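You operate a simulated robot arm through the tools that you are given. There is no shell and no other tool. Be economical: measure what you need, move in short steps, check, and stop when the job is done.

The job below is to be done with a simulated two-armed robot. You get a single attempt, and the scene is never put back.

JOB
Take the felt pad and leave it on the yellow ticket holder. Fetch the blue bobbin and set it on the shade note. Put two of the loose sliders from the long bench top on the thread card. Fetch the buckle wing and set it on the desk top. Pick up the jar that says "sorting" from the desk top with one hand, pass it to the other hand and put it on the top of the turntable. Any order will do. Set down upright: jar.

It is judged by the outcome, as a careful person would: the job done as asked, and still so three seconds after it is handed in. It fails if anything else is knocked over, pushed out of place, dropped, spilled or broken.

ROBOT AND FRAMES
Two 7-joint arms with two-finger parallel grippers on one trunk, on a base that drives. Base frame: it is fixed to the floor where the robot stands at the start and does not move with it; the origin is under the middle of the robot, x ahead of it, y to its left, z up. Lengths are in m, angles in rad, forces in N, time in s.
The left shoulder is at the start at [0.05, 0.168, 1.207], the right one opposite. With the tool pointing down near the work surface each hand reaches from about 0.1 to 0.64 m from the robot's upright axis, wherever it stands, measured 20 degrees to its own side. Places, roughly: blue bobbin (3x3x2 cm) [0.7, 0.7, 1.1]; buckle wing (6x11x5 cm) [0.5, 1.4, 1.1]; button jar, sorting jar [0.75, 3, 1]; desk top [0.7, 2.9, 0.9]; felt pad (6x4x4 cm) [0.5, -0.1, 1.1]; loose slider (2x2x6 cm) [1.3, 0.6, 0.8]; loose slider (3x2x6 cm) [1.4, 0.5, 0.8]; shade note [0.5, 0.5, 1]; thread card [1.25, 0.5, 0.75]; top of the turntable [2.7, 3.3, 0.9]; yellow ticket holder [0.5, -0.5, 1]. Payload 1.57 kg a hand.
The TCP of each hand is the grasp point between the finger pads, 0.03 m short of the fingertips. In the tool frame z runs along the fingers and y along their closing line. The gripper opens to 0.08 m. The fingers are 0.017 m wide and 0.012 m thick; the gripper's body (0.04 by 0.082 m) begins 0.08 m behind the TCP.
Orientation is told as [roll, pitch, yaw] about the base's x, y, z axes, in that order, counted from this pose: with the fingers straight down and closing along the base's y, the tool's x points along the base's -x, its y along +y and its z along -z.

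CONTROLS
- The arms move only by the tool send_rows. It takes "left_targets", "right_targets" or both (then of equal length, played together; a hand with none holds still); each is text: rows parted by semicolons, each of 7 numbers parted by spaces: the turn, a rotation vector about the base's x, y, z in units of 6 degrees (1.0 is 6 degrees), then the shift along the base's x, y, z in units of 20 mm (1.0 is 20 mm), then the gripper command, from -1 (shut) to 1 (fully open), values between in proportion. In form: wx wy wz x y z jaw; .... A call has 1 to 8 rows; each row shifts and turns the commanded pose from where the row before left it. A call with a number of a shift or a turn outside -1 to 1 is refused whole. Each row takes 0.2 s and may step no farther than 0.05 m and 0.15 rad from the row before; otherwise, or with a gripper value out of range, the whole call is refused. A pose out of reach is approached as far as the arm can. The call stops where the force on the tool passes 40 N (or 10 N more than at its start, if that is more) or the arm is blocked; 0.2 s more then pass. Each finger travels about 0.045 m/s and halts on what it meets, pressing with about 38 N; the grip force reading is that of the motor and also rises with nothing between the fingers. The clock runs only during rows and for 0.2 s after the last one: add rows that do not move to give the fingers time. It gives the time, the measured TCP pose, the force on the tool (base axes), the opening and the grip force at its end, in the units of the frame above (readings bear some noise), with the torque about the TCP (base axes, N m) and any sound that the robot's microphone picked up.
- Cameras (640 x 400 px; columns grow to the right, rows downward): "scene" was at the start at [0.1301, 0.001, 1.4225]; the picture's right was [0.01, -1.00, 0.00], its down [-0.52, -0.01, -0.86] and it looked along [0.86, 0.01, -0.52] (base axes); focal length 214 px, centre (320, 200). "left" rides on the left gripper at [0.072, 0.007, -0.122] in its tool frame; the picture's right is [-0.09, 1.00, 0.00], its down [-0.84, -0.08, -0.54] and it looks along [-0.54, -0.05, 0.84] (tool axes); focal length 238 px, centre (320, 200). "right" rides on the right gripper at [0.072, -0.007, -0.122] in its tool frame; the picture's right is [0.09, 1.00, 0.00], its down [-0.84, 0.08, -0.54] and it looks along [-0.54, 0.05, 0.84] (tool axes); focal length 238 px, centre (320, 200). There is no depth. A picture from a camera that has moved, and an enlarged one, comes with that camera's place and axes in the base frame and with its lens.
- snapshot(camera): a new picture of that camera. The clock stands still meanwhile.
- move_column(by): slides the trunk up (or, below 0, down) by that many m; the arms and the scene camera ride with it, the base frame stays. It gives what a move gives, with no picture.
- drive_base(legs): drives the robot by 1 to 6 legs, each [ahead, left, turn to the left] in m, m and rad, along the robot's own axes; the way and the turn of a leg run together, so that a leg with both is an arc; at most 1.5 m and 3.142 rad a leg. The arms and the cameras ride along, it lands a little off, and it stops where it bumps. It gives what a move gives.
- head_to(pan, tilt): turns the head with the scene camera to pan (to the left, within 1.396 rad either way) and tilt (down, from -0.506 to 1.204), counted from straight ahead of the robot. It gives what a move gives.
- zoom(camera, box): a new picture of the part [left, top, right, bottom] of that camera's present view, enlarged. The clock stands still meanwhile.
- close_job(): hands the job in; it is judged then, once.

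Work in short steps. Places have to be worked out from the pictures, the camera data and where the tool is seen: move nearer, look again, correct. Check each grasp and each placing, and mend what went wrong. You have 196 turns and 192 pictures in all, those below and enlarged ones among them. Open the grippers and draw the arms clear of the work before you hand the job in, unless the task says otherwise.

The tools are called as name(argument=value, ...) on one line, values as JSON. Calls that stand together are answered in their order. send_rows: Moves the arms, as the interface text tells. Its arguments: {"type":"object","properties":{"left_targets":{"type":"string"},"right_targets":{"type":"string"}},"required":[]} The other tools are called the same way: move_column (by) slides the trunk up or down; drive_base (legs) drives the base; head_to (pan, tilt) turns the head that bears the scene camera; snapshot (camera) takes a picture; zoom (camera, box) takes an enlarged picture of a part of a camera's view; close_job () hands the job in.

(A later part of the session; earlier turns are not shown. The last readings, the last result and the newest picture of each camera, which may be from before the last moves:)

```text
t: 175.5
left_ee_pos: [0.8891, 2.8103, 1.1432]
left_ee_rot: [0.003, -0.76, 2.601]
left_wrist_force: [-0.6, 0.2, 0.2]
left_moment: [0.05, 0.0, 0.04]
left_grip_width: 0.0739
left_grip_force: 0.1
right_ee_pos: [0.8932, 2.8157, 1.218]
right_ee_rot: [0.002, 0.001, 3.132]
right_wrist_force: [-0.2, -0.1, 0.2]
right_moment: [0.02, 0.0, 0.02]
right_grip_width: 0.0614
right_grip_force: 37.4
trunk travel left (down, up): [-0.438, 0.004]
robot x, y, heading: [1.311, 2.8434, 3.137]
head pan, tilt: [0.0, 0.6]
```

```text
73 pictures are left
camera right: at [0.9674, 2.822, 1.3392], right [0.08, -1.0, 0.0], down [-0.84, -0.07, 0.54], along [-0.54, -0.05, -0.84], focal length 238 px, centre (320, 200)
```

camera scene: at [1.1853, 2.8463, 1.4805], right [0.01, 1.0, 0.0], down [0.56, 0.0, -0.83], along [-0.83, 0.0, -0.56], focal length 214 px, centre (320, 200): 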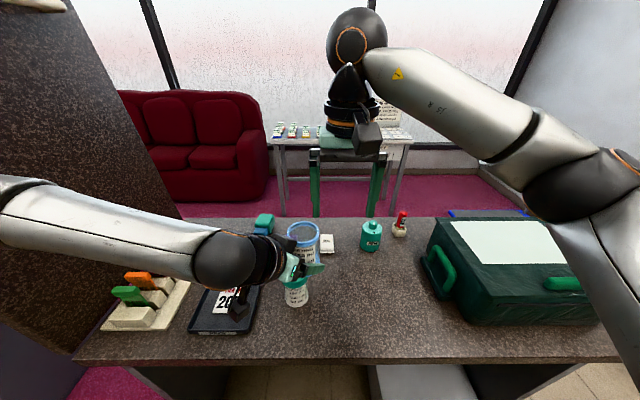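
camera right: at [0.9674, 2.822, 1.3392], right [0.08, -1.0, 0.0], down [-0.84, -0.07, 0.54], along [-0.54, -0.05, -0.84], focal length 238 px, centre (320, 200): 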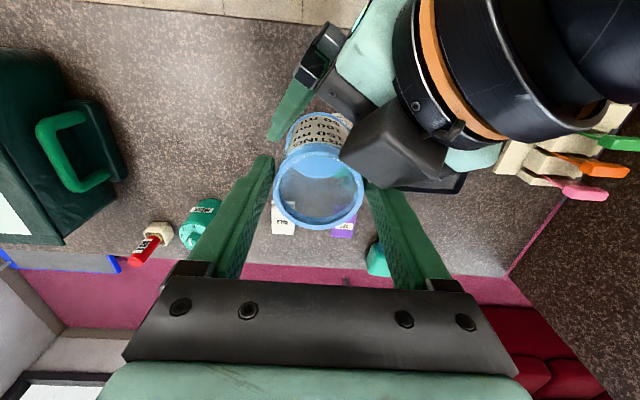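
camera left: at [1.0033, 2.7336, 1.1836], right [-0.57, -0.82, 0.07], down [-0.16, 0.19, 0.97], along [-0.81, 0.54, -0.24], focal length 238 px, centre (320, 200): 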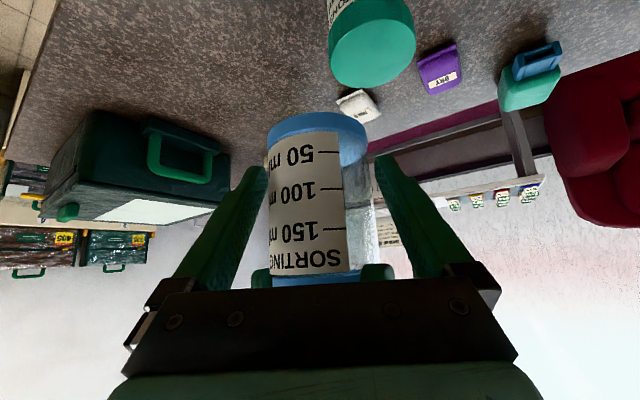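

Left TCP is now ~36 mm above the jar base. Closing the left, then releasing with the right.

send_rows(left_targets="0 0 0 0 0 0 -1;0 0 0 0 0 0 -1;0 0 0 0 0 0 -1;0 0 0 0 0 0 -1")

send_rows(right_targets="0 0 0 0 0 0 0.8;0 0 0 0 0 0 0.8;0 0 0 0 0 0 0.8;0 0 0 0 0 0.6 0.8;0 0 0 0 0 1 0.8;0 0 0 0 0 1 0.8;0 0 0 0 0 1 0.8;0 0 0 0 0.8 0 0.8")

send_rows(right_targets="0 0 0 0 1 0.3 1;0 0 0 0.3 1 0.3 1;0 0 0 0.5 1 0.3 1;0 0 0 0.8 1 0 1;0 0 0 1 1 0 1;0 0 0 1 1 0 1;0 0 0 1 1 0 1;0 0 0 1 1 0 1")

snapshot(camera="scene")

```text
t: 176.5
left_ee_pos: [0.8887, 2.809, 1.1434]
left_ee_rot: [0.003, -0.762, 2.6]
left_wrist_force: [1.2, 1.7, -0.3]
left_moment: [-0.13, 0.03, 0.02]
left_grip_width: 0.0623
left_grip_force: 38.4
right_ee_pos: [0.8922, 2.8155, 1.2171]
right_ee_rot: [0.001, 0.0, 3.133]
right_wrist_force: [-1.0, -2.2, 0.0]
right_moment: [-0.04, -0.08, -0.04]
right_grip_width: 0.0615
right_grip_force: 38.2
trunk travel left (down, up): [-0.438, 0.004]
robot x, y, heading: [1.3157, 2.8455, 3.134]
head pan, tilt: [0.0, 0.6]
```

```text
t: 178.3
left_ee_pos: [0.8893, 2.8101, 1.144]
left_ee_rot: [0.004, -0.76, 2.601]
left_wrist_force: [0.2, -0.4, 0.3]
left_moment: [-0.03, 0.01, 0.01]
left_grip_width: 0.0623
left_grip_force: 38.0
right_ee_pos: [0.8938, 2.833, 1.2897]
right_ee_rot: [0.003, 0.003, 3.133]
right_wrist_force: [-0.6, -0.7, -0.9]
right_moment: [-0.03, -0.01, -0.01]
right_grip_width: 0.0719
right_grip_force: 0.1
trunk travel left (down, up): [-0.438, 0.004]
robot x, y, heading: [1.3119, 2.8435, 3.134]
head pan, tilt: [0.0, 0.6]
```

```text
t: 180.1
left_ee_pos: [0.8899, 2.8094, 1.1448]
left_ee_rot: [0.003, -0.76, 2.6]
left_wrist_force: [0.5, 1.4, 0.1]
left_moment: [-0.04, -0.01, 0.0]
left_grip_width: 0.0621
left_grip_force: 37.9
right_ee_pos: [1.0066, 2.9918, 1.3072]
right_ee_rot: [0.001, 0.001, 3.133]
right_wrist_force: [-0.4, 0.3, 0.5]
right_moment: [-0.04, 0.02, 0.01]
right_grip_width: 0.0798
right_grip_force: 0.0
trunk travel left (down, up): [-0.438, 0.004]
robot x, y, heading: [1.3139, 2.8443, 3.135]
head pan, tilt: [0.0, 0.6]
```

```text
72 pictures are left
camera scene: at [1.1858, 2.8463, 1.4806], right [0.01, 1.0, 0.0], down [0.56, 0.0, -0.83], along [-0.83, 0.0, -0.56], focal length 214 px, centre (320, 200)
```

scene: 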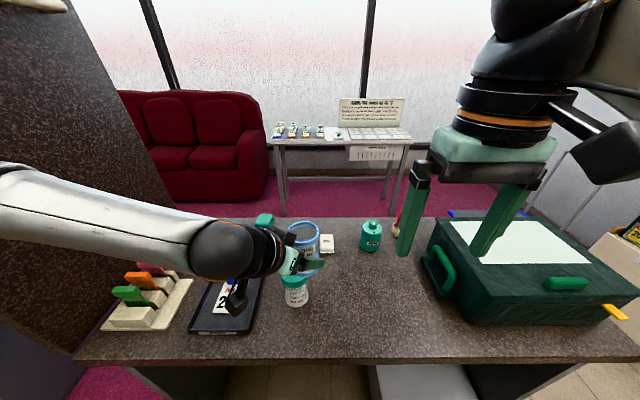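

The handover succeeded; the jar is upright in the left hand. Lift it a bit, back away from the desk, and turn toward the table with the turntable.

send_rows(left_targets="0 0 0 0 0 0.7 -1;0 0 0 0 0 0.7 -1;0 0 0 0 0 0.7 -1", right_targets="0 0 0 1 0.5 0 1;0 0 0 1 0.5 0 1;0 0 0 1 0.5 0 1")

drive_base(legs=[[-0.24, 0, 0], [0, 0, 1.571]])

head_to(pan=1.3, tilt=0.45)

snapshot(camera="scene")

```text
t: 180.9
left_ee_pos: [0.8902, 2.8094, 1.1864]
left_ee_rot: [0.005, -0.761, 2.598]
left_wrist_force: [0.1, -0.9, -0.9]
left_moment: [-0.01, 0.0, 0.05]
left_grip_width: 0.0623
left_grip_force: 38.3
right_ee_pos: [1.0654, 3.0227, 1.3079]
right_ee_rot: [0.003, 0.001, 3.131]
right_wrist_force: [-0.5, 0.7, 0.1]
right_moment: [-0.01, 0.03, 0.0]
right_grip_width: 0.08
right_grip_force: 0.2
trunk travel left (down, up): [-0.438, 0.004]
robot x, y, heading: [1.313, 2.8462, 3.137]
head pan, tilt: [0.0, 0.6]
```

```text
t: 186.5
left_ee_pos: [1.5848, 2.4195, 1.1858]
left_ee_rot: [0.004, -0.761, -2.117]
left_wrist_force: [0.1, -0.3, -0.3]
left_moment: [-0.01, -0.04, 0.01]
left_grip_width: 0.0622
left_grip_force: 38.2
right_ee_pos: [1.3734, 2.5961, 1.3081]
right_ee_rot: [0.001, 0.001, -1.586]
right_wrist_force: [0.0, 0.2, -0.4]
right_moment: [0.0, 0.01, -0.02]
right_grip_width: 0.08
right_grip_force: 0.2
trunk travel left (down, up): [-0.438, 0.004]
robot x, y, heading: [1.55, 2.8444, -1.585]
head pan, tilt: [0.0, 0.6]
```

```text
t: 188.0
left_ee_pos: [1.5855, 2.4189, 1.185]
left_ee_rot: [0.005, -0.76, -2.12]
left_wrist_force: [-0.5, -0.3, -0.1]
left_moment: [0.02, 0.01, 0.02]
left_grip_width: 0.062
left_grip_force: 38.4
right_ee_pos: [1.3742, 2.5957, 1.3075]
right_ee_rot: [0.002, -0.001, -1.587]
right_wrist_force: [0.4, -1.1, 0.9]
right_moment: [0.01, 0.03, 0.0]
right_grip_width: 0.08
right_grip_force: 0.1
trunk travel left (down, up): [-0.438, 0.004]
robot x, y, heading: [1.5565, 2.8432, -1.584]
head pan, tilt: [1.3, 0.45]
```

```text
71 pictures are left
camera scene: at [1.6404, 2.7774, 1.4941], right [-0.28, -0.96, 0.0], down [-0.42, 0.12, -0.9], along [0.86, -0.25, -0.44], focal length 214 px, centre (320, 200)
```

scene: 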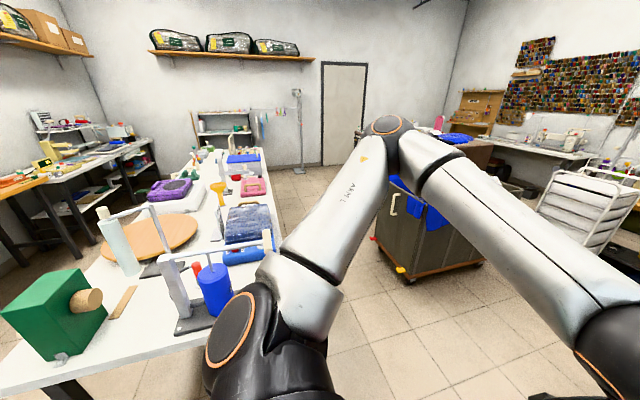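

The wooden disc on the white table is the turntable, ≈(2.66,3.29). I zoom on it and turn to face +x to view the access on its far (+y) side.

zoom(camera="scene", box=[0, 140, 300, 400])

drive_base(legs=[[0, 0, 1.571]])

head_to(pan=0.5, tilt=0.5)

snapshot(camera="scene")

```text
1.54 times, centred on (150, 270) of scene
camera zoom: at [1.6404, 2.7774, 1.4941], right [-0.28, -0.96, 0.0], down [-0.42, 0.12, -0.9], along [0.86, -0.25, -0.44], focal length 330 px, centre (582, 92)
```

zoom: 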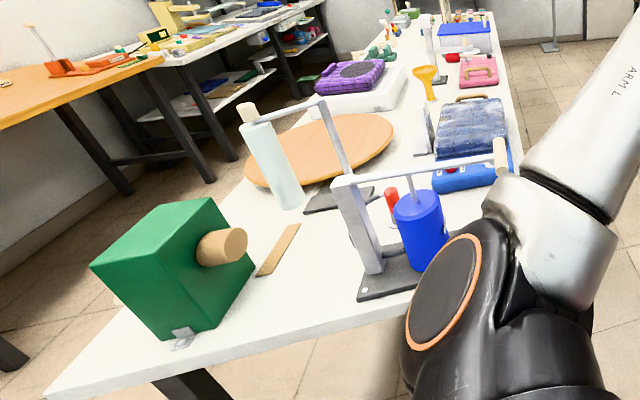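

```text
t: 192.2
left_ee_pos: [1.9763, 2.8793, 1.1855]
left_ee_rot: [0.004, -0.762, -0.537]
left_wrist_force: [-0.1, -0.2, -0.3]
left_moment: [-0.03, 0.02, 0.03]
left_grip_width: 0.0622
left_grip_force: 38.3
right_ee_pos: [1.8021, 2.6668, 1.308]
right_ee_rot: [0.001, 0.002, -0.004]
right_wrist_force: [1.2, 0.5, -0.1]
right_moment: [0.01, 0.04, -0.01]
right_grip_width: 0.0799
right_grip_force: 0.1
trunk travel left (down, up): [-0.438, 0.004]
robot x, y, heading: [1.5542, 2.8429, -0.0]
head pan, tilt: [1.3, 0.45]
```

```text
t: 193.3
left_ee_pos: [1.9774, 2.8793, 1.1857]
left_ee_rot: [0.005, -0.761, -0.537]
left_wrist_force: [0.1, 0.0, -0.4]
left_moment: [-0.01, 0.02, -0.04]
left_grip_width: 0.0623
left_grip_force: 37.3
right_ee_pos: [1.8023, 2.6661, 1.308]
right_ee_rot: [0.002, 0.0, -0.004]
right_wrist_force: [-1.2, 0.4, -0.1]
right_moment: [0.05, -0.01, -0.01]
right_grip_width: 0.0799
right_grip_force: 0.0
trunk travel left (down, up): [-0.438, 0.004]
robot x, y, heading: [1.551, 2.8409, -0.008]
head pan, tilt: [0.499, 0.499]
```

```text
69 pictures are left
camera scene: at [1.6728, 2.8864, 1.4896], right [0.48, -0.88, 0.0], down [-0.42, -0.23, -0.88], along [0.77, 0.42, -0.48], focal length 214 px, centre (320, 200)
```

scene: 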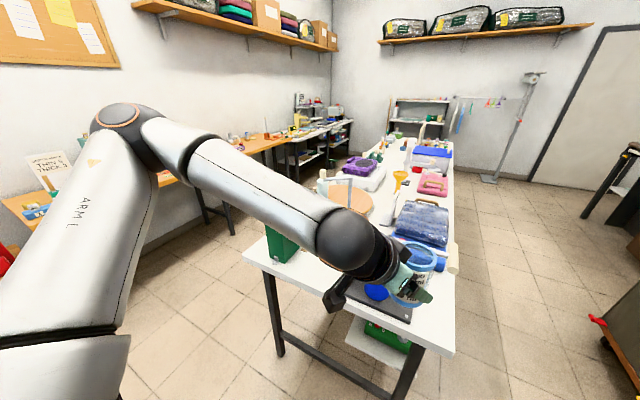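

The +y aisle is wide (table edge y≈3.50, workbench ≥4.6). Driving around: left 1.1, ahead ~1.05, then turning to face the table (−y).

drive_base(legs=[[0, 1.1, 0], [1.05, 0, 0], [0, 0, -1.571]])

head_to(pan=0.0, tilt=0.6)

snapshot(camera="scene")

```text
t: 207.8
left_ee_pos: [2.6494, 3.5222, 1.1853]
left_ee_rot: [0.004, -0.761, -2.1]
left_wrist_force: [-0.1, -0.2, -0.3]
left_moment: [0.02, -0.03, 0.03]
left_grip_width: 0.062
left_grip_force: 38.0
right_ee_pos: [2.4355, 3.6959, 1.309]
right_ee_rot: [0.001, 0.001, -1.568]
right_wrist_force: [0.8, -0.6, 0.3]
right_moment: [-0.02, 0.01, -0.02]
right_grip_width: 0.0801
right_grip_force: 0.0
trunk travel left (down, up): [-0.438, 0.004]
robot x, y, heading: [2.6083, 3.9443, -1.568]
head pan, tilt: [0.499, 0.499]
```

```text
t: 208.8
left_ee_pos: [2.6493, 3.5212, 1.1841]
left_ee_rot: [0.001, -0.762, -2.1]
left_wrist_force: [-0.5, 0.3, -0.6]
left_moment: [-0.03, 0.0, 0.0]
left_grip_width: 0.0624
left_grip_force: 38.0
right_ee_pos: [2.4355, 3.6958, 1.3071]
right_ee_rot: [0.001, 0.001, -1.568]
right_wrist_force: [-0.1, 0.8, -0.9]
right_moment: [0.0, 0.0, 0.03]
right_grip_width: 0.0799
right_grip_force: 0.1
trunk travel left (down, up): [-0.438, 0.004]
robot x, y, heading: [2.6093, 3.9448, -1.563]
head pan, tilt: [0.0, 0.6]
```

```text
68 pictures are left
camera scene: at [2.6105, 3.8175, 1.4805], right [-1.0, -0.01, 0.0], down [0.0, 0.56, -0.83], along [0.01, -0.83, -0.56], focal length 214 px, centre (320, 200)
```

scene: 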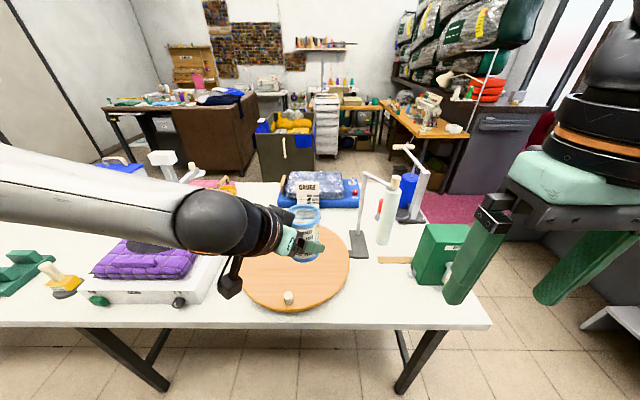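

Disc centre ≈(2.70,3.32), with a small cork near the front rim at (2.71,3.46). Driving 0.2 ahead and 4 cm left so the jar is over the disc middle.

drive_base(legs=[[0.2, 0.04, 0]])

head_to(pan=0.0, tilt=0.85)

snapshot(camera="scene")

snapshot(camera="right")

```text
t: 210.4
left_ee_pos: [2.6906, 3.3206, 1.1857]
left_ee_rot: [0.002, -0.758, -2.1]
left_wrist_force: [0.3, -0.4, -0.6]
left_moment: [-0.01, 0.03, -0.01]
left_grip_width: 0.0625
left_grip_force: 38.1
right_ee_pos: [2.4776, 3.4945, 1.307]
right_ee_rot: [0.0, 0.003, -1.568]
right_wrist_force: [0.0, 0.4, 1.1]
right_moment: [0.02, 0.01, -0.01]
right_grip_width: 0.0798
right_grip_force: 0.1
trunk travel left (down, up): [-0.438, 0.004]
robot x, y, heading: [2.652, 3.7466, -1.567]
head pan, tilt: [0.0, 0.6]
```

```text
t: 211.2
left_ee_pos: [2.6912, 3.322, 1.1867]
left_ee_rot: [0.003, -0.761, -2.1]
left_wrist_force: [-0.3, 0.3, -0.9]
left_moment: [-0.01, -0.02, 0.0]
left_grip_width: 0.0624
left_grip_force: 38.4
right_ee_pos: [2.4761, 3.495, 1.307]
right_ee_rot: [0.002, 0.0, -1.565]
right_wrist_force: [0.0, -0.6, 0.2]
right_moment: [-0.01, 0.03, 0.0]
right_grip_width: 0.08
right_grip_force: 0.1
trunk travel left (down, up): [-0.438, 0.004]
robot x, y, heading: [2.6535, 3.7464, -1.575]
head pan, tilt: [0.0, 0.85]
```

```text
67 pictures are left
camera scene: at [2.6515, 3.6275, 1.4597], right [-1.0, -0.01, 0.0], down [0.0, 0.75, -0.66], along [0.0, -0.66, -0.75], focal length 214 px, centre (320, 200)
```

scene: 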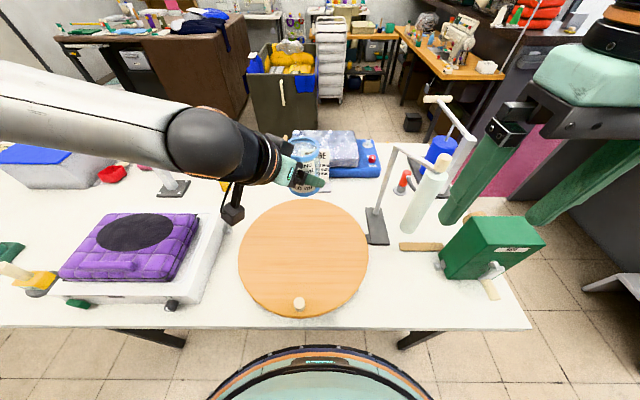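

```text
66 pictures are left
camera right: at [2.4714, 3.5676, 1.43], right [1.0, 0.1, 0.0], down [0.08, -0.84, 0.54], along [0.05, -0.54, -0.84], focal length 238 px, centre (320, 200)
```

right: 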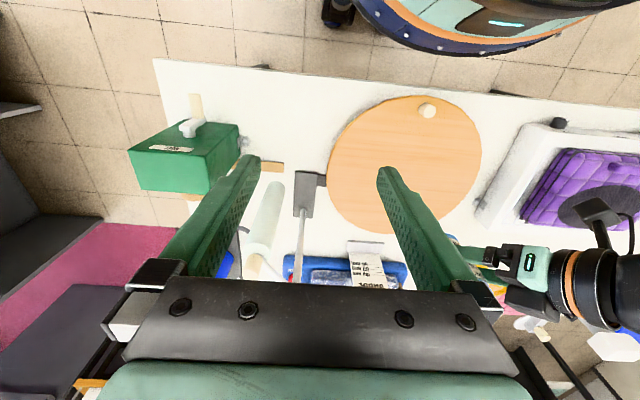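

Disc centre ≈(2.697,3.35), z≈0.90; the jar is over it. Raising the right hand a little, then lowering the trunk 0.20 with the arm pose kept.

send_rows(right_targets="0 0 0 0 0 1 1;0 0 0 0 0 1 1;0 0 0 0 0 1 1;0 0 0 0 0 1 1", left_targets="0 0 0 0.2 0.3 0 -1;0 0 0 0.2 0.3 0 -1;0 0 0 0 0 0 -1;0 0 0 0 0 0 -1")

move_column(by=-0.18)

snapshot(camera="scene")

snapshot(camera="right")

```text
t: 212.2
left_ee_pos: [2.6982, 3.3336, 1.1859]
left_ee_rot: [0.004, -0.762, -2.099]
left_wrist_force: [0.1, -0.2, 0.1]
left_moment: [0.02, 0.0, -0.04]
left_grip_width: 0.0624
left_grip_force: 38.2
right_ee_pos: [2.4763, 3.495, 1.3867]
right_ee_rot: [0.001, 0.0, -1.567]
right_wrist_force: [0.4, 0.2, 0.7]
right_moment: [0.0, 0.03, 0.01]
right_grip_width: 0.0801
right_grip_force: 0.1
trunk travel left (down, up): [-0.438, 0.004]
robot x, y, heading: [2.6537, 3.7418, -1.564]
head pan, tilt: [0.0, 0.85]
```

```text
t: 214.2
left_ee_pos: [2.6994, 3.333, 1.0056]
left_ee_rot: [0.003, -0.76, -2.097]
left_wrist_force: [0.5, 0.7, -0.1]
left_moment: [0.0, 0.01, -0.01]
left_grip_width: 0.0622
left_grip_force: 37.9
right_ee_pos: [2.4767, 3.4953, 1.2069]
right_ee_rot: [0.002, -0.001, -1.567]
right_wrist_force: [0.6, -1.1, 0.3]
right_moment: [-0.01, -0.03, -0.02]
right_grip_width: 0.0801
right_grip_force: 0.0
trunk travel left (down, up): [-0.258, 0.184]
robot x, y, heading: [2.6544, 3.7445, -1.563]
head pan, tilt: [0.0, 0.85]
```

```text
65 pictures are left
camera scene: at [2.6516, 3.6274, 1.2797], right [-1.0, -0.01, 0.0], down [0.0, 0.75, -0.66], along [0.0, -0.66, -0.75], focal length 214 px, centre (320, 200)
```

scene: 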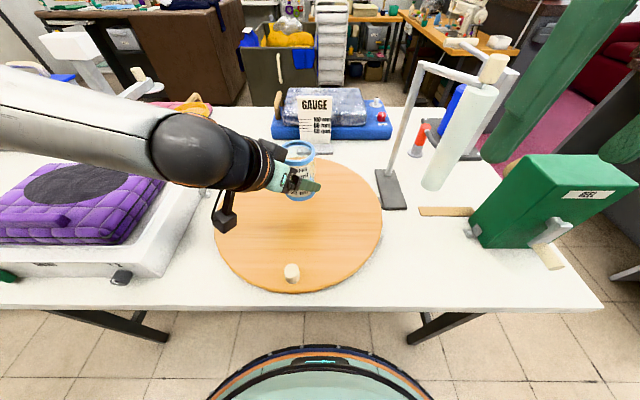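

```text
64 pictures are left
camera right: at [2.4714, 3.5671, 1.3298], right [1.0, 0.1, 0.0], down [0.08, -0.84, 0.54], along [0.05, -0.54, -0.84], focal length 238 px, centre (320, 200)
```

right: 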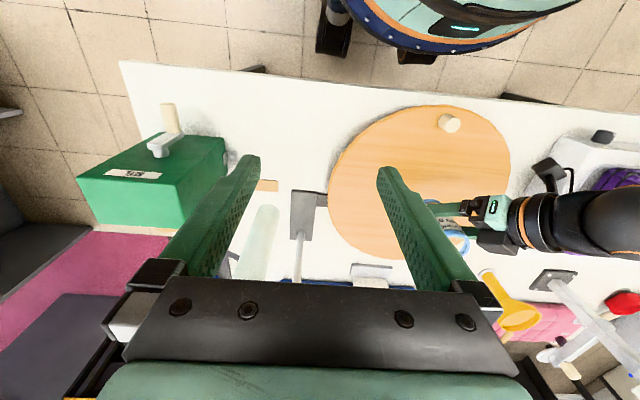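

Disc z≈0.90, jar base now ≈0.97. Lowering 5.5 cm more by trunk.

move_column(by=-0.05)

zoom(camera="scene", box=[210, 100, 400, 220])

snapshot(camera="left")

```text
t: 215.1
left_ee_pos: [2.699, 3.3334, 0.9549]
left_ee_rot: [0.004, -0.76, -2.1]
left_wrist_force: [-0.1, 0.4, -0.3]
left_moment: [0.04, 0.0, 0.0]
left_grip_width: 0.062
left_grip_force: 37.9
right_ee_pos: [2.4753, 3.4947, 1.158]
right_ee_rot: [0.003, 0.0, -1.567]
right_wrist_force: [0.2, -0.3, -0.6]
right_moment: [-0.03, 0.0, 0.01]
right_grip_width: 0.0799
right_grip_force: 0.0
trunk travel left (down, up): [-0.208, 0.234]
robot x, y, heading: [2.6491, 3.7456, -1.562]
head pan, tilt: [0.0, 0.85]
```

```text
3.33 times, centred on (305, 160) of scene
camera zoom: at [2.6516, 3.6275, 1.2296], right [-1.0, -0.01, 0.0], down [0.0, 0.75, -0.66], along [0.0, -0.66, -0.75], focal length 715 px, centre (370, 333)
```

zoom: 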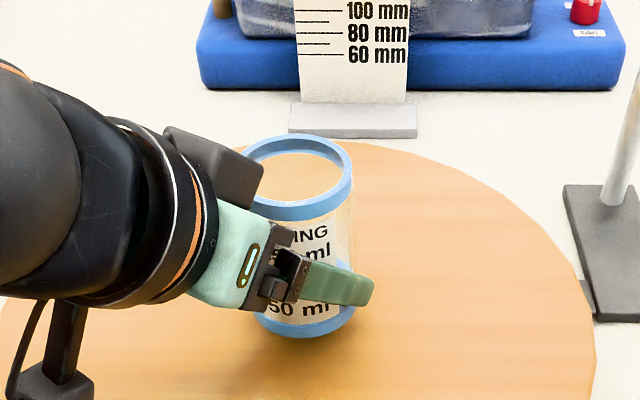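

```text
62 pictures are left
camera left: at [2.7733, 3.4477, 0.9953], right [0.83, -0.56, 0.07], down [-0.19, -0.16, 0.97], along [-0.53, -0.81, -0.24], focal length 238 px, centre (320, 200)
```

left: 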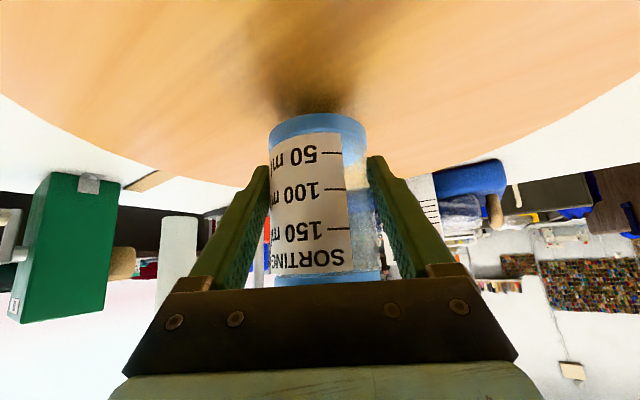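

About 1.5–2 cm above the disc. Lowering slowly by arm until contact.

send_rows(left_targets="0 0 0 0 0 -0.3 -1;0 0 0 0 0 -0.25 -1;0 0 0 0 0 0 -1")

zoom(camera="left", box=[220, 60, 420, 185])

```text
t: 215.9
left_ee_pos: [2.6987, 3.3327, 0.9453]
left_ee_rot: [0.004, -0.761, -2.098]
left_wrist_force: [0.0, -0.5, -0.1]
left_moment: [0.05, 0.02, -0.02]
left_grip_width: 0.0622
left_grip_force: 37.9
right_ee_pos: [2.4768, 3.4943, 1.1565]
right_ee_rot: [0.002, 0.0, -1.567]
right_wrist_force: [0.6, -0.4, 0.5]
right_moment: [-0.02, 0.01, 0.0]
right_grip_width: 0.0799
right_grip_force: 0.0
trunk travel left (down, up): [-0.208, 0.234]
robot x, y, heading: [2.652, 3.7459, -1.564]
head pan, tilt: [0.0, 0.85]
```

```text
3.20 times, centred on (320, 122) of left
camera zoom: at [2.7733, 3.4477, 0.984], right [0.83, -0.56, 0.07], down [-0.19, -0.16, 0.97], along [-0.53, -0.81, -0.24], focal length 763 px, centre (320, 448)
```

zoom: 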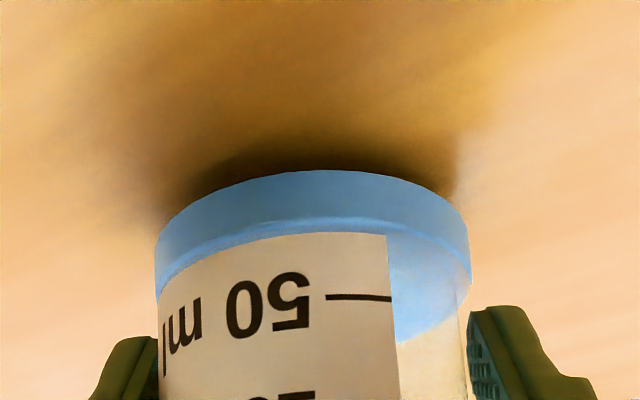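

Close but not touching yet; continuing in ~3 mm steps.

send_rows(left_targets="0 0 0 0 0 -0.15 -1;0 0 0 0 0 -0.1 -1;0 0 0 0 0 0 -1")

zoom(camera="left", box=[220, 60, 420, 185])

```text
t: 216.7
left_ee_pos: [2.6986, 3.3334, 0.9394]
left_ee_rot: [0.002, -0.762, -2.101]
left_wrist_force: [0.5, -0.4, -0.7]
left_moment: [0.01, -0.03, 0.05]
left_grip_width: 0.062
left_grip_force: 38.1
right_ee_pos: [2.4767, 3.4946, 1.1573]
right_ee_rot: [0.002, 0.0, -1.568]
right_wrist_force: [0.0, -0.7, -0.6]
right_moment: [0.0, 0.01, 0.01]
right_grip_width: 0.0799
right_grip_force: 0.3
trunk travel left (down, up): [-0.208, 0.234]
robot x, y, heading: [2.6499, 3.7466, -1.565]
head pan, tilt: [0.0, 0.85]
```

```text
3.20 times, centred on (320, 122) of left
camera zoom: at [2.7732, 3.4475, 0.9793], right [0.83, -0.56, 0.07], down [-0.19, -0.16, 0.97], along [-0.53, -0.81, -0.24], focal length 763 px, centre (320, 448)
```

zoom: 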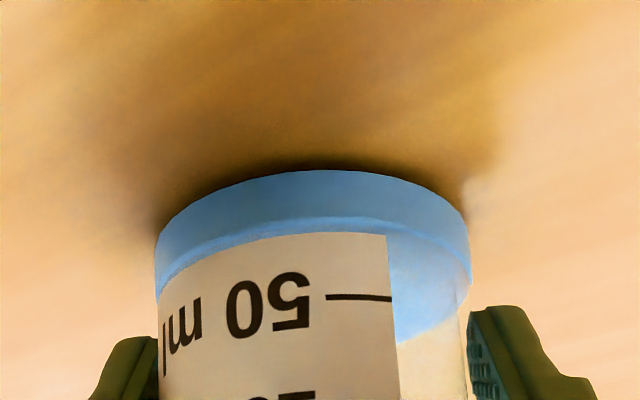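

send_rows(left_targets="0 0 0 0 0 -0.1 -1;0 0 0 0 0 -0.1 -1;0 0 0 0 0 0 -1")

zoom(camera="left", box=[220, 60, 420, 185])

```text
t: 217.5
left_ee_pos: [2.6982, 3.3328, 0.9365]
left_ee_rot: [0.003, -0.762, -2.101]
left_wrist_force: [1.3, 0.5, 4.4]
left_moment: [0.11, 0.0, 0.01]
left_grip_width: 0.0622
left_grip_force: 38.2
right_ee_pos: [2.4761, 3.4935, 1.1572]
right_ee_rot: [0.002, 0.0, -1.569]
right_wrist_force: [0.6, -0.7, -0.6]
right_moment: [0.03, -0.02, 0.01]
right_grip_width: 0.0801
right_grip_force: 0.1
trunk travel left (down, up): [-0.208, 0.234]
robot x, y, heading: [2.6505, 3.7431, -1.568]
head pan, tilt: [0.0, 0.85]
```

```text
3.20 times, centred on (320, 122) of left
camera zoom: at [2.7731, 3.4474, 0.9758], right [0.83, -0.56, 0.07], down [-0.18, -0.16, 0.97], along [-0.53, -0.81, -0.23], focal length 763 px, centre (320, 448)
```

zoom: 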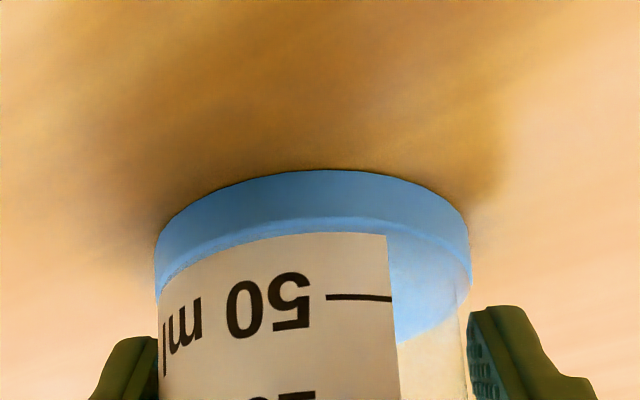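

Contact (4.4 N). Opening fully, then retreating along the finger axis.

send_rows(left_targets="0 0 0 0 0 0 1;0 0 0 0 0 0 1;0 0 0 0 0 0 1")

send_rows(left_targets="0 0 0 0.3 0.45 0.58 1;0 0 0 0.37 0.56 0.72 1;0 0 0 0.37 0.56 0.72 1;0 0 0 0.37 0.56 0.72 1;0 0 0 0.37 0.56 0.72 1;0 0 0 0.37 0.56 0.72 1;0 0 0 0 0 1 1;0 0 0 0 0 1 1")

snapshot(camera="scene")

```text
t: 218.3
left_ee_pos: [2.6993, 3.3335, 0.9358]
left_ee_rot: [0.005, -0.761, -2.1]
left_wrist_force: [-0.3, 0.8, -0.8]
left_moment: [0.01, 0.0, 0.02]
left_grip_width: 0.0802
left_grip_force: 0.1
right_ee_pos: [2.4761, 3.4944, 1.1575]
right_ee_rot: [0.002, 0.0, -1.568]
right_wrist_force: [-0.2, 0.5, 0.2]
right_moment: [0.01, 0.0, 0.01]
right_grip_width: 0.0801
right_grip_force: 0.2
trunk travel left (down, up): [-0.208, 0.234]
robot x, y, heading: [2.6535, 3.7436, -1.565]
head pan, tilt: [0.0, 0.85]
```

```text
t: 220.1
left_ee_pos: [2.7411, 3.3992, 1.0601]
left_ee_rot: [0.003, -0.757, -2.099]
left_wrist_force: [-0.3, 0.3, 0.3]
left_moment: [-0.02, 0.01, -0.01]
left_grip_width: 0.08
left_grip_force: 0.1
right_ee_pos: [2.477, 3.495, 1.1561]
right_ee_rot: [0.001, 0.0, -1.568]
right_wrist_force: [0.4, 1.0, -0.6]
right_moment: [0.0, 0.01, 0.0]
right_grip_width: 0.0799
right_grip_force: 0.1
trunk travel left (down, up): [-0.208, 0.234]
robot x, y, heading: [2.6525, 3.7436, -1.567]
head pan, tilt: [0.0, 0.85]
```

```text
58 pictures are left
camera scene: at [2.6516, 3.6275, 1.2296], right [-1.0, -0.01, 0.0], down [0.0, 0.75, -0.66], along [0.0, -0.66, -0.75], focal length 214 px, centre (320, 200)
```

scene: 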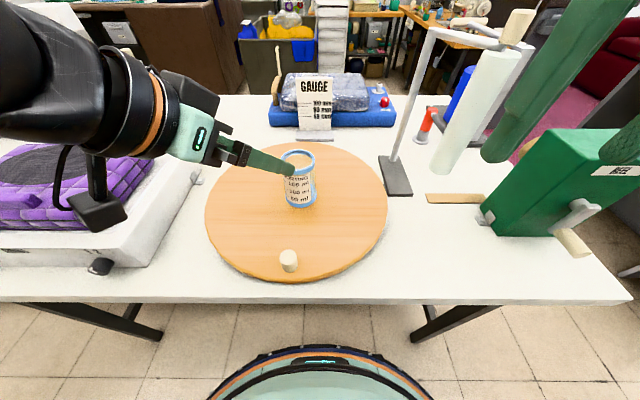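

The jar stands upright on the turntable. I raise the trunk, back away, restore the left hand's orientation, and check the jar once more.

move_column(by=0.22)

drive_base(legs=[[-0.2, 0, 0]])

send_rows(left_targets="0.78 -0.456 0 0 0.2 0 1;0.78 -0.456 0 0 0.2 0 1;0.78 -0.456 0 0 0.2 0 1;0.78 -0.456 0 0 0.2 0 1;0.78 -0.456 0 0 0.2 0 1;0.78 -0.456 0 0 0.2 0 1;0.78 -0.456 0 0 0.2 0 1;0.78 -0.456 0 0 0 0 1")

send_rows(left_targets="0 0 1 0.8 0.3 0 1;0 0 1 0.8 0.3 0 1;0 0 1 0.8 0.3 0 1;0 0 1 0.8 0.3 0 1;0 0 1 0.8 0.3 0 1;0 0 0 0.5 0.3 0 1")

snapshot(camera="scene")

```text
t: 222.4
left_ee_pos: [2.7422, 3.3999, 1.2796]
left_ee_rot: [0.004, -0.762, -2.098]
left_wrist_force: [-0.7, -0.2, 0.3]
left_moment: [0.01, 0.02, 0.01]
left_grip_width: 0.0801
left_grip_force: 0.0
right_ee_pos: [2.4748, 3.4934, 1.3778]
right_ee_rot: [0.002, 0.001, -1.568]
right_wrist_force: [-0.8, -0.3, 0.8]
right_moment: [-0.02, -0.02, -0.03]
right_grip_width: 0.0799
right_grip_force: 0.1
trunk travel left (down, up): [-0.428, 0.014]
robot x, y, heading: [2.6492, 3.7464, -1.565]
head pan, tilt: [0.0, 0.85]
```

```text
t: 224.0
left_ee_pos: [2.7407, 3.5975, 1.2802]
left_ee_rot: [0.004, -0.761, -2.101]
left_wrist_force: [-0.7, 0.4, -0.7]
left_moment: [-0.04, 0.0, 0.02]
left_grip_width: 0.08
left_grip_force: 0.1
right_ee_pos: [2.4744, 3.6939, 1.3772]
right_ee_rot: [0.003, 0.001, -1.57]
right_wrist_force: [0.2, 0.6, 0.2]
right_moment: [-0.01, 0.03, -0.02]
right_grip_width: 0.0799
right_grip_force: 0.2
trunk travel left (down, up): [-0.428, 0.014]
robot x, y, heading: [2.6487, 3.9435, -1.567]
head pan, tilt: [0.0, 0.85]
```

```text
t: 225.8
left_ee_pos: [2.7761, 3.6386, 1.2994]
left_ee_rot: [0.004, -0.001, -2.102]
left_wrist_force: [-0.7, 0.1, 0.5]
left_moment: [-0.04, 0.01, 0.0]
left_grip_width: 0.0798
left_grip_force: 0.0
left hand out of reach, approached as far as the arm can: row 7, 8
right_ee_pos: [2.4749, 3.696, 1.3789]
right_ee_rot: [0.002, -0.002, -1.568]
right_wrist_force: [-0.5, 1.0, 0.0]
right_moment: [-0.02, 0.02, -0.03]
right_grip_width: 0.0801
right_grip_force: 0.1
trunk travel left (down, up): [-0.428, 0.014]
robot x, y, heading: [2.6529, 3.9419, -1.563]
head pan, tilt: [0.0, 0.85]
```

```text
t: 227.2
left_ee_pos: [2.8654, 3.6714, 1.2983]
left_ee_rot: [0.001, -0.004, -1.577]
left_wrist_force: [0.0, 0.6, 0.5]
left_moment: [0.02, -0.01, -0.02]
left_grip_width: 0.08
left_grip_force: 0.2
right_ee_pos: [2.4751, 3.6931, 1.3781]
right_ee_rot: [0.003, -0.001, -1.569]
right_wrist_force: [0.1, -0.2, -0.9]
right_moment: [0.01, 0.0, -0.04]
right_grip_width: 0.08
right_grip_force: 0.0
trunk travel left (down, up): [-0.428, 0.014]
robot x, y, heading: [2.6493, 3.9442, -1.56]
head pan, tilt: [0.0, 0.85]
```

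```text
57 pictures are left
camera scene: at [2.6506, 3.8259, 1.4496], right [-1.0, -0.01, 0.0], down [0.0, 0.75, -0.66], along [0.0, -0.66, -0.75], focal length 214 px, centre (320, 200)
```

scene: 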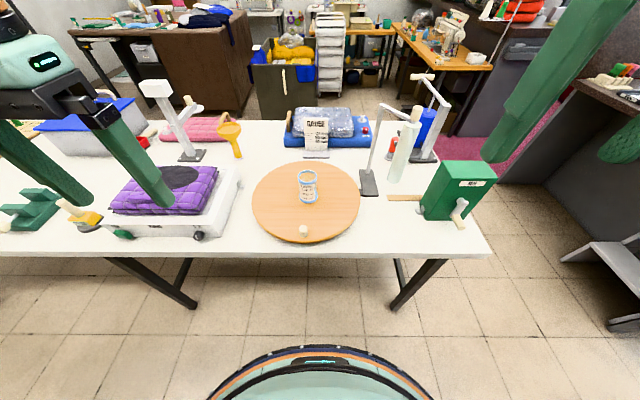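

Jar done. Driving back through the corridor to the long bench.

drive_base(legs=[[0, -1.0, 0], [1.5, 0, 0], [0.3, 0.33, 0]])

head_to(pan=-0.4, tilt=0.5)

snapshot(camera="scene")

```text
t: 241.7
left_ee_pos: [2.2024, 1.8786, 1.2976]
left_ee_rot: [0.003, -0.002, -1.58]
left_wrist_force: [-0.1, -0.1, -0.2]
left_moment: [0.0, 0.01, 0.03]
left_grip_width: 0.0799
left_grip_force: 0.0
right_ee_pos: [1.8136, 1.9006, 1.3781]
right_ee_rot: [0.002, 0.002, -1.572]
right_wrist_force: [0.4, -0.5, 0.1]
right_moment: [0.02, -0.04, -0.01]
right_grip_width: 0.0797
right_grip_force: 0.1
trunk travel left (down, up): [-0.428, 0.014]
robot x, y, heading: [1.9846, 2.1506, -1.568]
head pan, tilt: [0.0, 0.85]
```

```text
t: 242.5
left_ee_pos: [2.2035, 1.8791, 1.2983]
left_ee_rot: [0.003, -0.002, -1.578]
left_wrist_force: [0.5, 1.3, 0.2]
left_moment: [-0.02, 0.02, -0.03]
left_grip_width: 0.0799
left_grip_force: 0.0
right_ee_pos: [1.8142, 1.9002, 1.3775]
right_ee_rot: [0.001, 0.001, -1.573]
right_wrist_force: [-0.2, -0.6, -0.3]
right_moment: [-0.01, 0.0, 0.01]
right_grip_width: 0.0798
right_grip_force: 0.0
trunk travel left (down, up): [-0.428, 0.014]
robot x, y, heading: [1.986, 2.1513, -1.566]
head pan, tilt: [-0.4, 0.499]
```

```text
56 pictures are left
camera scene: at [1.9528, 2.0283, 1.4795], right [-0.92, 0.39, 0.0], down [0.18, 0.44, -0.88], along [-0.34, -0.81, -0.48], focal length 214 px, centre (320, 200)
```

scene: 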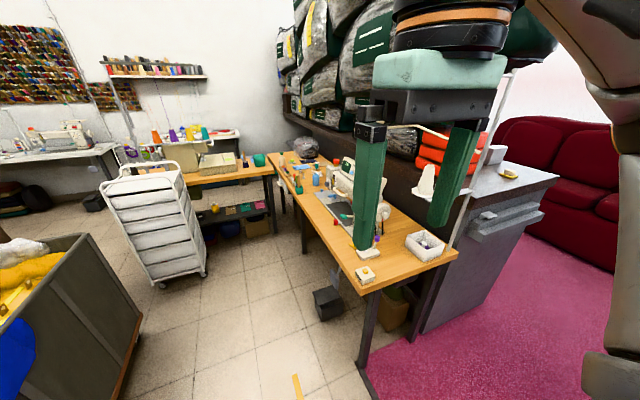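

Aisle beside the long bench is clear. Driving 1.5 m ahead, then turning to face the bench (−x).

drive_base(legs=[[1.45, 0, 0], [0, 0, -1.571]])

head_to(pan=0.0, tilt=0.75)

snapshot(camera="scene")

```text
t: 253.6
left_ee_pos: [1.7196, 0.4869, 1.297]
left_ee_rot: [0.003, -0.002, 3.135]
left_wrist_force: [-0.5, -0.8, 0.5]
left_moment: [0.03, -0.03, 0.01]
left_grip_width: 0.0802
left_grip_force: 0.1
right_ee_pos: [1.7423, 0.877, 1.3765]
right_ee_rot: [0.002, 0.0, -3.141]
right_wrist_force: [0.2, 0.1, -0.2]
right_moment: [0.02, -0.02, -0.01]
right_grip_width: 0.0801
right_grip_force: 0.0
trunk travel left (down, up): [-0.428, 0.014]
robot x, y, heading: [1.9934, 0.6994, -3.135]
head pan, tilt: [-0.4, 0.499]
```

```text
t: 254.4
left_ee_pos: [1.7192, 0.4878, 1.2974]
left_ee_rot: [0.003, -0.003, 3.135]
left_wrist_force: [0.1, 0.0, -0.2]
left_moment: [0.01, 0.01, -0.01]
left_grip_width: 0.0801
left_grip_force: 0.0
right_ee_pos: [1.741, 0.878, 1.3776]
right_ee_rot: [0.002, 0.0, -3.139]
right_wrist_force: [0.3, 0.5, 0.0]
right_moment: [0.0, -0.01, 0.02]
right_grip_width: 0.0799
right_grip_force: 0.0
trunk travel left (down, up): [-0.428, 0.014]
robot x, y, heading: [1.9915, 0.6992, -3.138]
head pan, tilt: [0.0, 0.75]
```

```text
55 pictures are left
camera scene: at [1.8696, 0.7022, 1.4577], right [0.0, 1.0, 0.0], down [0.68, 0.0, -0.73], along [-0.73, 0.0, -0.68], focal length 214 px, centre (320, 200)
```

scene: 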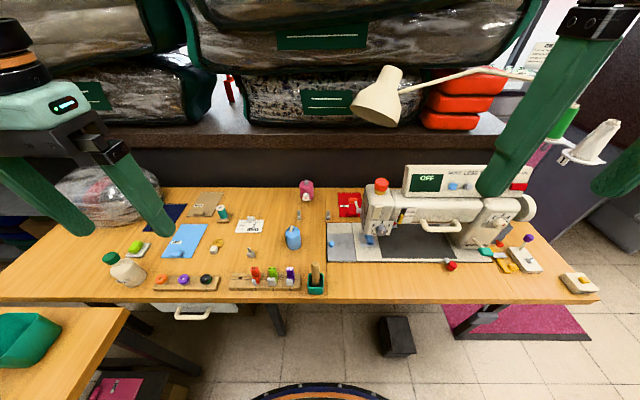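

zoom(camera="scene", box=[90, 170, 350, 310])

zoom(camera="scene", box=[220, 180, 370, 270])

zoom(camera="scene", box=[130, 180, 280, 270])

```text
2.46 times, centred on (220, 240) of scene
camera zoom: at [1.8696, 0.7022, 1.4577], right [0.0, 1.0, 0.0], down [0.68, 0.0, -0.73], along [-0.73, 0.0, -0.68], focal length 528 px, centre (566, 102)
```

zoom: 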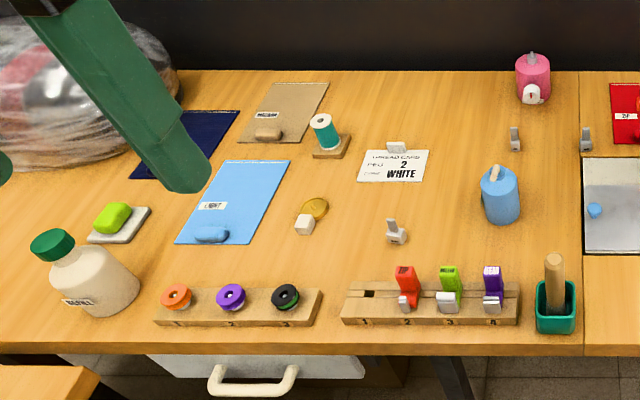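

```text
4.27 times, centred on (295, 225) of scene
camera zoom: at [1.8696, 0.7022, 1.4577], right [0.0, 1.0, 0.0], down [0.68, 0.0, -0.73], along [-0.73, 0.0, -0.68], focal length 915 px, centre (427, 93)
```

zoom: 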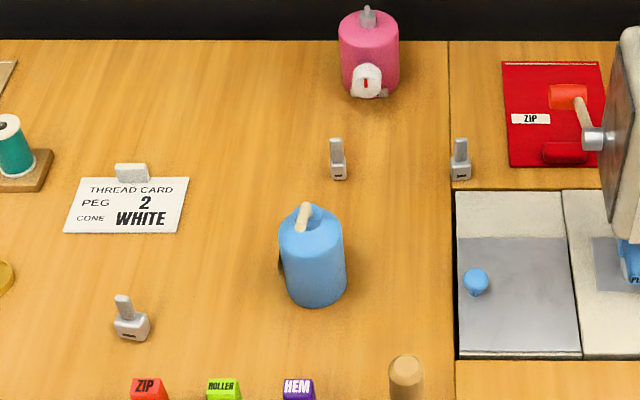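

```text
4.27 times, centred on (205, 225) of scene
camera zoom: at [1.8696, 0.7022, 1.4577], right [0.0, 1.0, 0.0], down [0.68, 0.0, -0.73], along [-0.73, 0.0, -0.68], focal length 915 px, centre (811, 93)
```

zoom: 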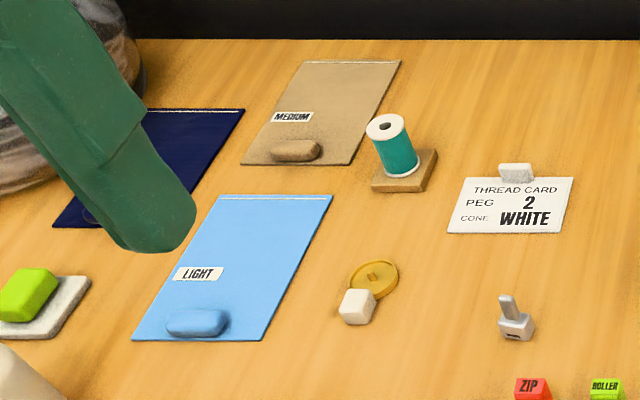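

Loose grey sliders: A≈(1.433,0.446), B≈(1.252,0.612), C≈(1.252,0.735); thread card ≈(1.29,0.41). Moving closer for A with the left hand.

drive_base(legs=[[0.14, 0.04, 0]])

move_column(by=-0.06)

send_rows(left_targets="0 0 0 -1 0 -1 1;0 0 0 -1 0 -1 1;0 0 0 -0.8 0 -1 1;0 0 0 -0.8 0 -1 1;0 0 0 -0.8 0 -1 0.3;0 0 0 -0.8 0 -1 0.3;0 0 0 -0.8 0 -1 0.3;0 0 0 -0.8 0 -1 0.3")

snapshot(camera="left")

```text
t: 255.8
left_ee_pos: [1.5809, 0.4468, 1.2977]
left_ee_rot: [0.002, -0.003, 3.134]
left_wrist_force: [0.2, -0.7, -1.2]
left_moment: [-0.02, -0.02, 0.0]
left_grip_width: 0.0801
left_grip_force: 0.0
right_ee_pos: [1.6025, 0.8365, 1.3781]
right_ee_rot: [0.002, 0.003, -3.139]
right_wrist_force: [-0.3, -0.1, -0.4]
right_moment: [0.02, -0.04, -0.01]
right_grip_width: 0.0801
right_grip_force: 0.1
trunk travel left (down, up): [-0.428, 0.014]
robot x, y, heading: [1.8532, 0.6638, -3.139]
head pan, tilt: [0.0, 0.75]
```

```text
t: 256.8
left_ee_pos: [1.582, 0.4465, 1.2391]
left_ee_rot: [0.004, -0.002, 3.134]
left_wrist_force: [0.4, 0.1, -0.1]
left_moment: [-0.03, 0.01, -0.03]
left_grip_width: 0.0798
left_grip_force: 0.0
right_ee_pos: [1.604, 0.8369, 1.3171]
right_ee_rot: [0.001, 0.001, -3.137]
right_wrist_force: [-0.1, 0.0, -0.6]
right_moment: [0.0, 0.01, 0.0]
right_grip_width: 0.0803
right_grip_force: 0.2
trunk travel left (down, up): [-0.368, 0.074]
robot x, y, heading: [1.8553, 0.6629, -3.136]
head pan, tilt: [0.0, 0.75]
```

```text
t: 258.6
left_ee_pos: [1.4455, 0.4458, 1.0776]
left_ee_rot: [0.002, -0.004, 3.135]
left_wrist_force: [-0.2, 0.3, -0.6]
left_moment: [-0.03, -0.01, 0.02]
left_grip_width: 0.052
left_grip_force: 0.1
right_ee_pos: [1.603, 0.8365, 1.3183]
right_ee_rot: [0.001, -0.001, -3.139]
right_wrist_force: [-0.6, 0.0, 0.7]
right_moment: [0.01, 0.0, 0.01]
right_grip_width: 0.0801
right_grip_force: 0.0
trunk travel left (down, up): [-0.368, 0.074]
robot x, y, heading: [1.8534, 0.6619, -3.132]
head pan, tilt: [0.0, 0.75]
```

```text
51 pictures are left
camera left: at [1.5177, 0.4389, 1.2], right [-0.1, -1.0, 0.0], down [-0.83, 0.08, 0.54], along [-0.54, 0.05, -0.84], focal length 238 px, centre (320, 200)
```

left: 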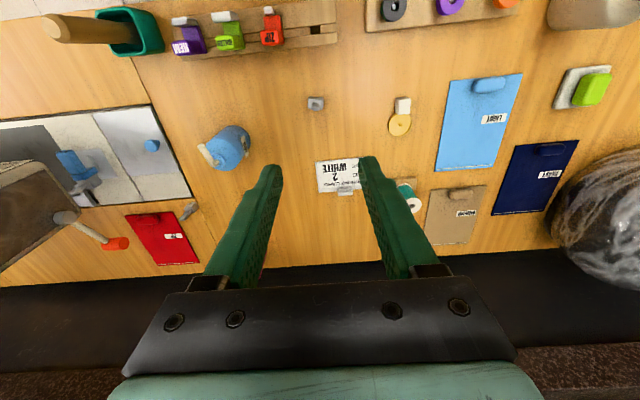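

Slider A at ≈(1.438,0.451). Descending above it.

send_rows(left_targets="0 0 0 -0.2 0.1 -1 0.3;0 0 0 -0.2 0.1 -1 0.3;0 0 0 0 0 -1 0.3;0 0 0 0 0 -1 0.3;0 0 0 0 0 -1 0.3;0 0 0 0 0 -1 0.3;0 0 0 0 0 -1 0.3;0 0 0 0 0 -1 0.3")

send_rows(left_targets="0 0 0 0 0 -1 0.3;0 0 0 0 0 -1 0.3;0 0 0 0 0 0 0.3")

snapshot(camera="left")

zoom(camera="scene", box=[180, 210, 300, 285])

```text
t: 260.4
left_ee_pos: [1.4378, 0.4506, 0.9167]
left_ee_rot: [0.002, -0.002, 3.136]
left_wrist_force: [0.7, 0.4, -0.4]
left_moment: [0.01, -0.04, 0.0]
left_grip_width: 0.052
left_grip_force: 0.1
right_ee_pos: [1.6028, 0.8365, 1.3164]
right_ee_rot: [0.001, 0.001, -3.138]
right_wrist_force: [0.1, 0.4, 0.7]
right_moment: [0.0, 0.03, -0.01]
right_grip_width: 0.0802
right_grip_force: 0.0
trunk travel left (down, up): [-0.368, 0.074]
robot x, y, heading: [1.8516, 0.6612, -3.141]
head pan, tilt: [0.0, 0.75]
```

```text
t: 261.2
left_ee_pos: [1.4399, 0.4455, 0.884]
left_ee_rot: [0.0, -0.005, 3.136]
left_wrist_force: [-0.5, -0.8, -0.4]
left_moment: [-0.02, 0.02, 0.04]
left_grip_width: 0.0521
left_grip_force: 0.0
left hand out of reach, approached as far as the arm can: row 2
right_ee_pos: [1.6034, 0.8371, 1.317]
right_ee_rot: [0.003, 0.001, -3.139]
right_wrist_force: [0.6, 0.1, 0.1]
right_moment: [-0.04, -0.03, 0.01]
right_grip_width: 0.0798
right_grip_force: 0.1
trunk travel left (down, up): [-0.368, 0.074]
robot x, y, heading: [1.8539, 0.6607, -3.132]
head pan, tilt: [0.0, 0.75]
```

```text
50 pictures are left
camera left: at [1.5136, 0.4383, 1.0053], right [-0.1, -1.0, 0.0], down [-0.83, 0.08, 0.55], along [-0.54, 0.05, -0.84], focal length 238 px, centre (320, 200)
```

left: 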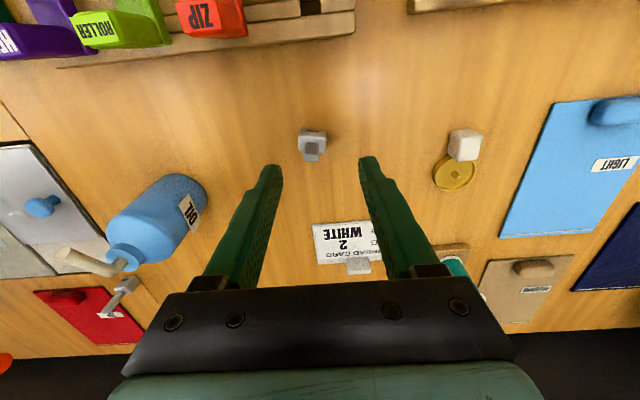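

```text
5.33 times, centred on (240, 248) of scene
camera zoom: at [1.7311, 0.6615, 1.3976], right [-0.01, 1.0, 0.0], down [0.68, 0.0, -0.73], along [-0.73, 0.0, -0.68], focal length 1144 px, centre (747, -53)
```

zoom: 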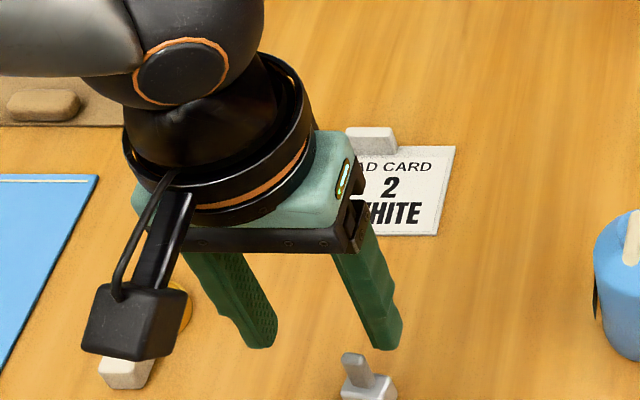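

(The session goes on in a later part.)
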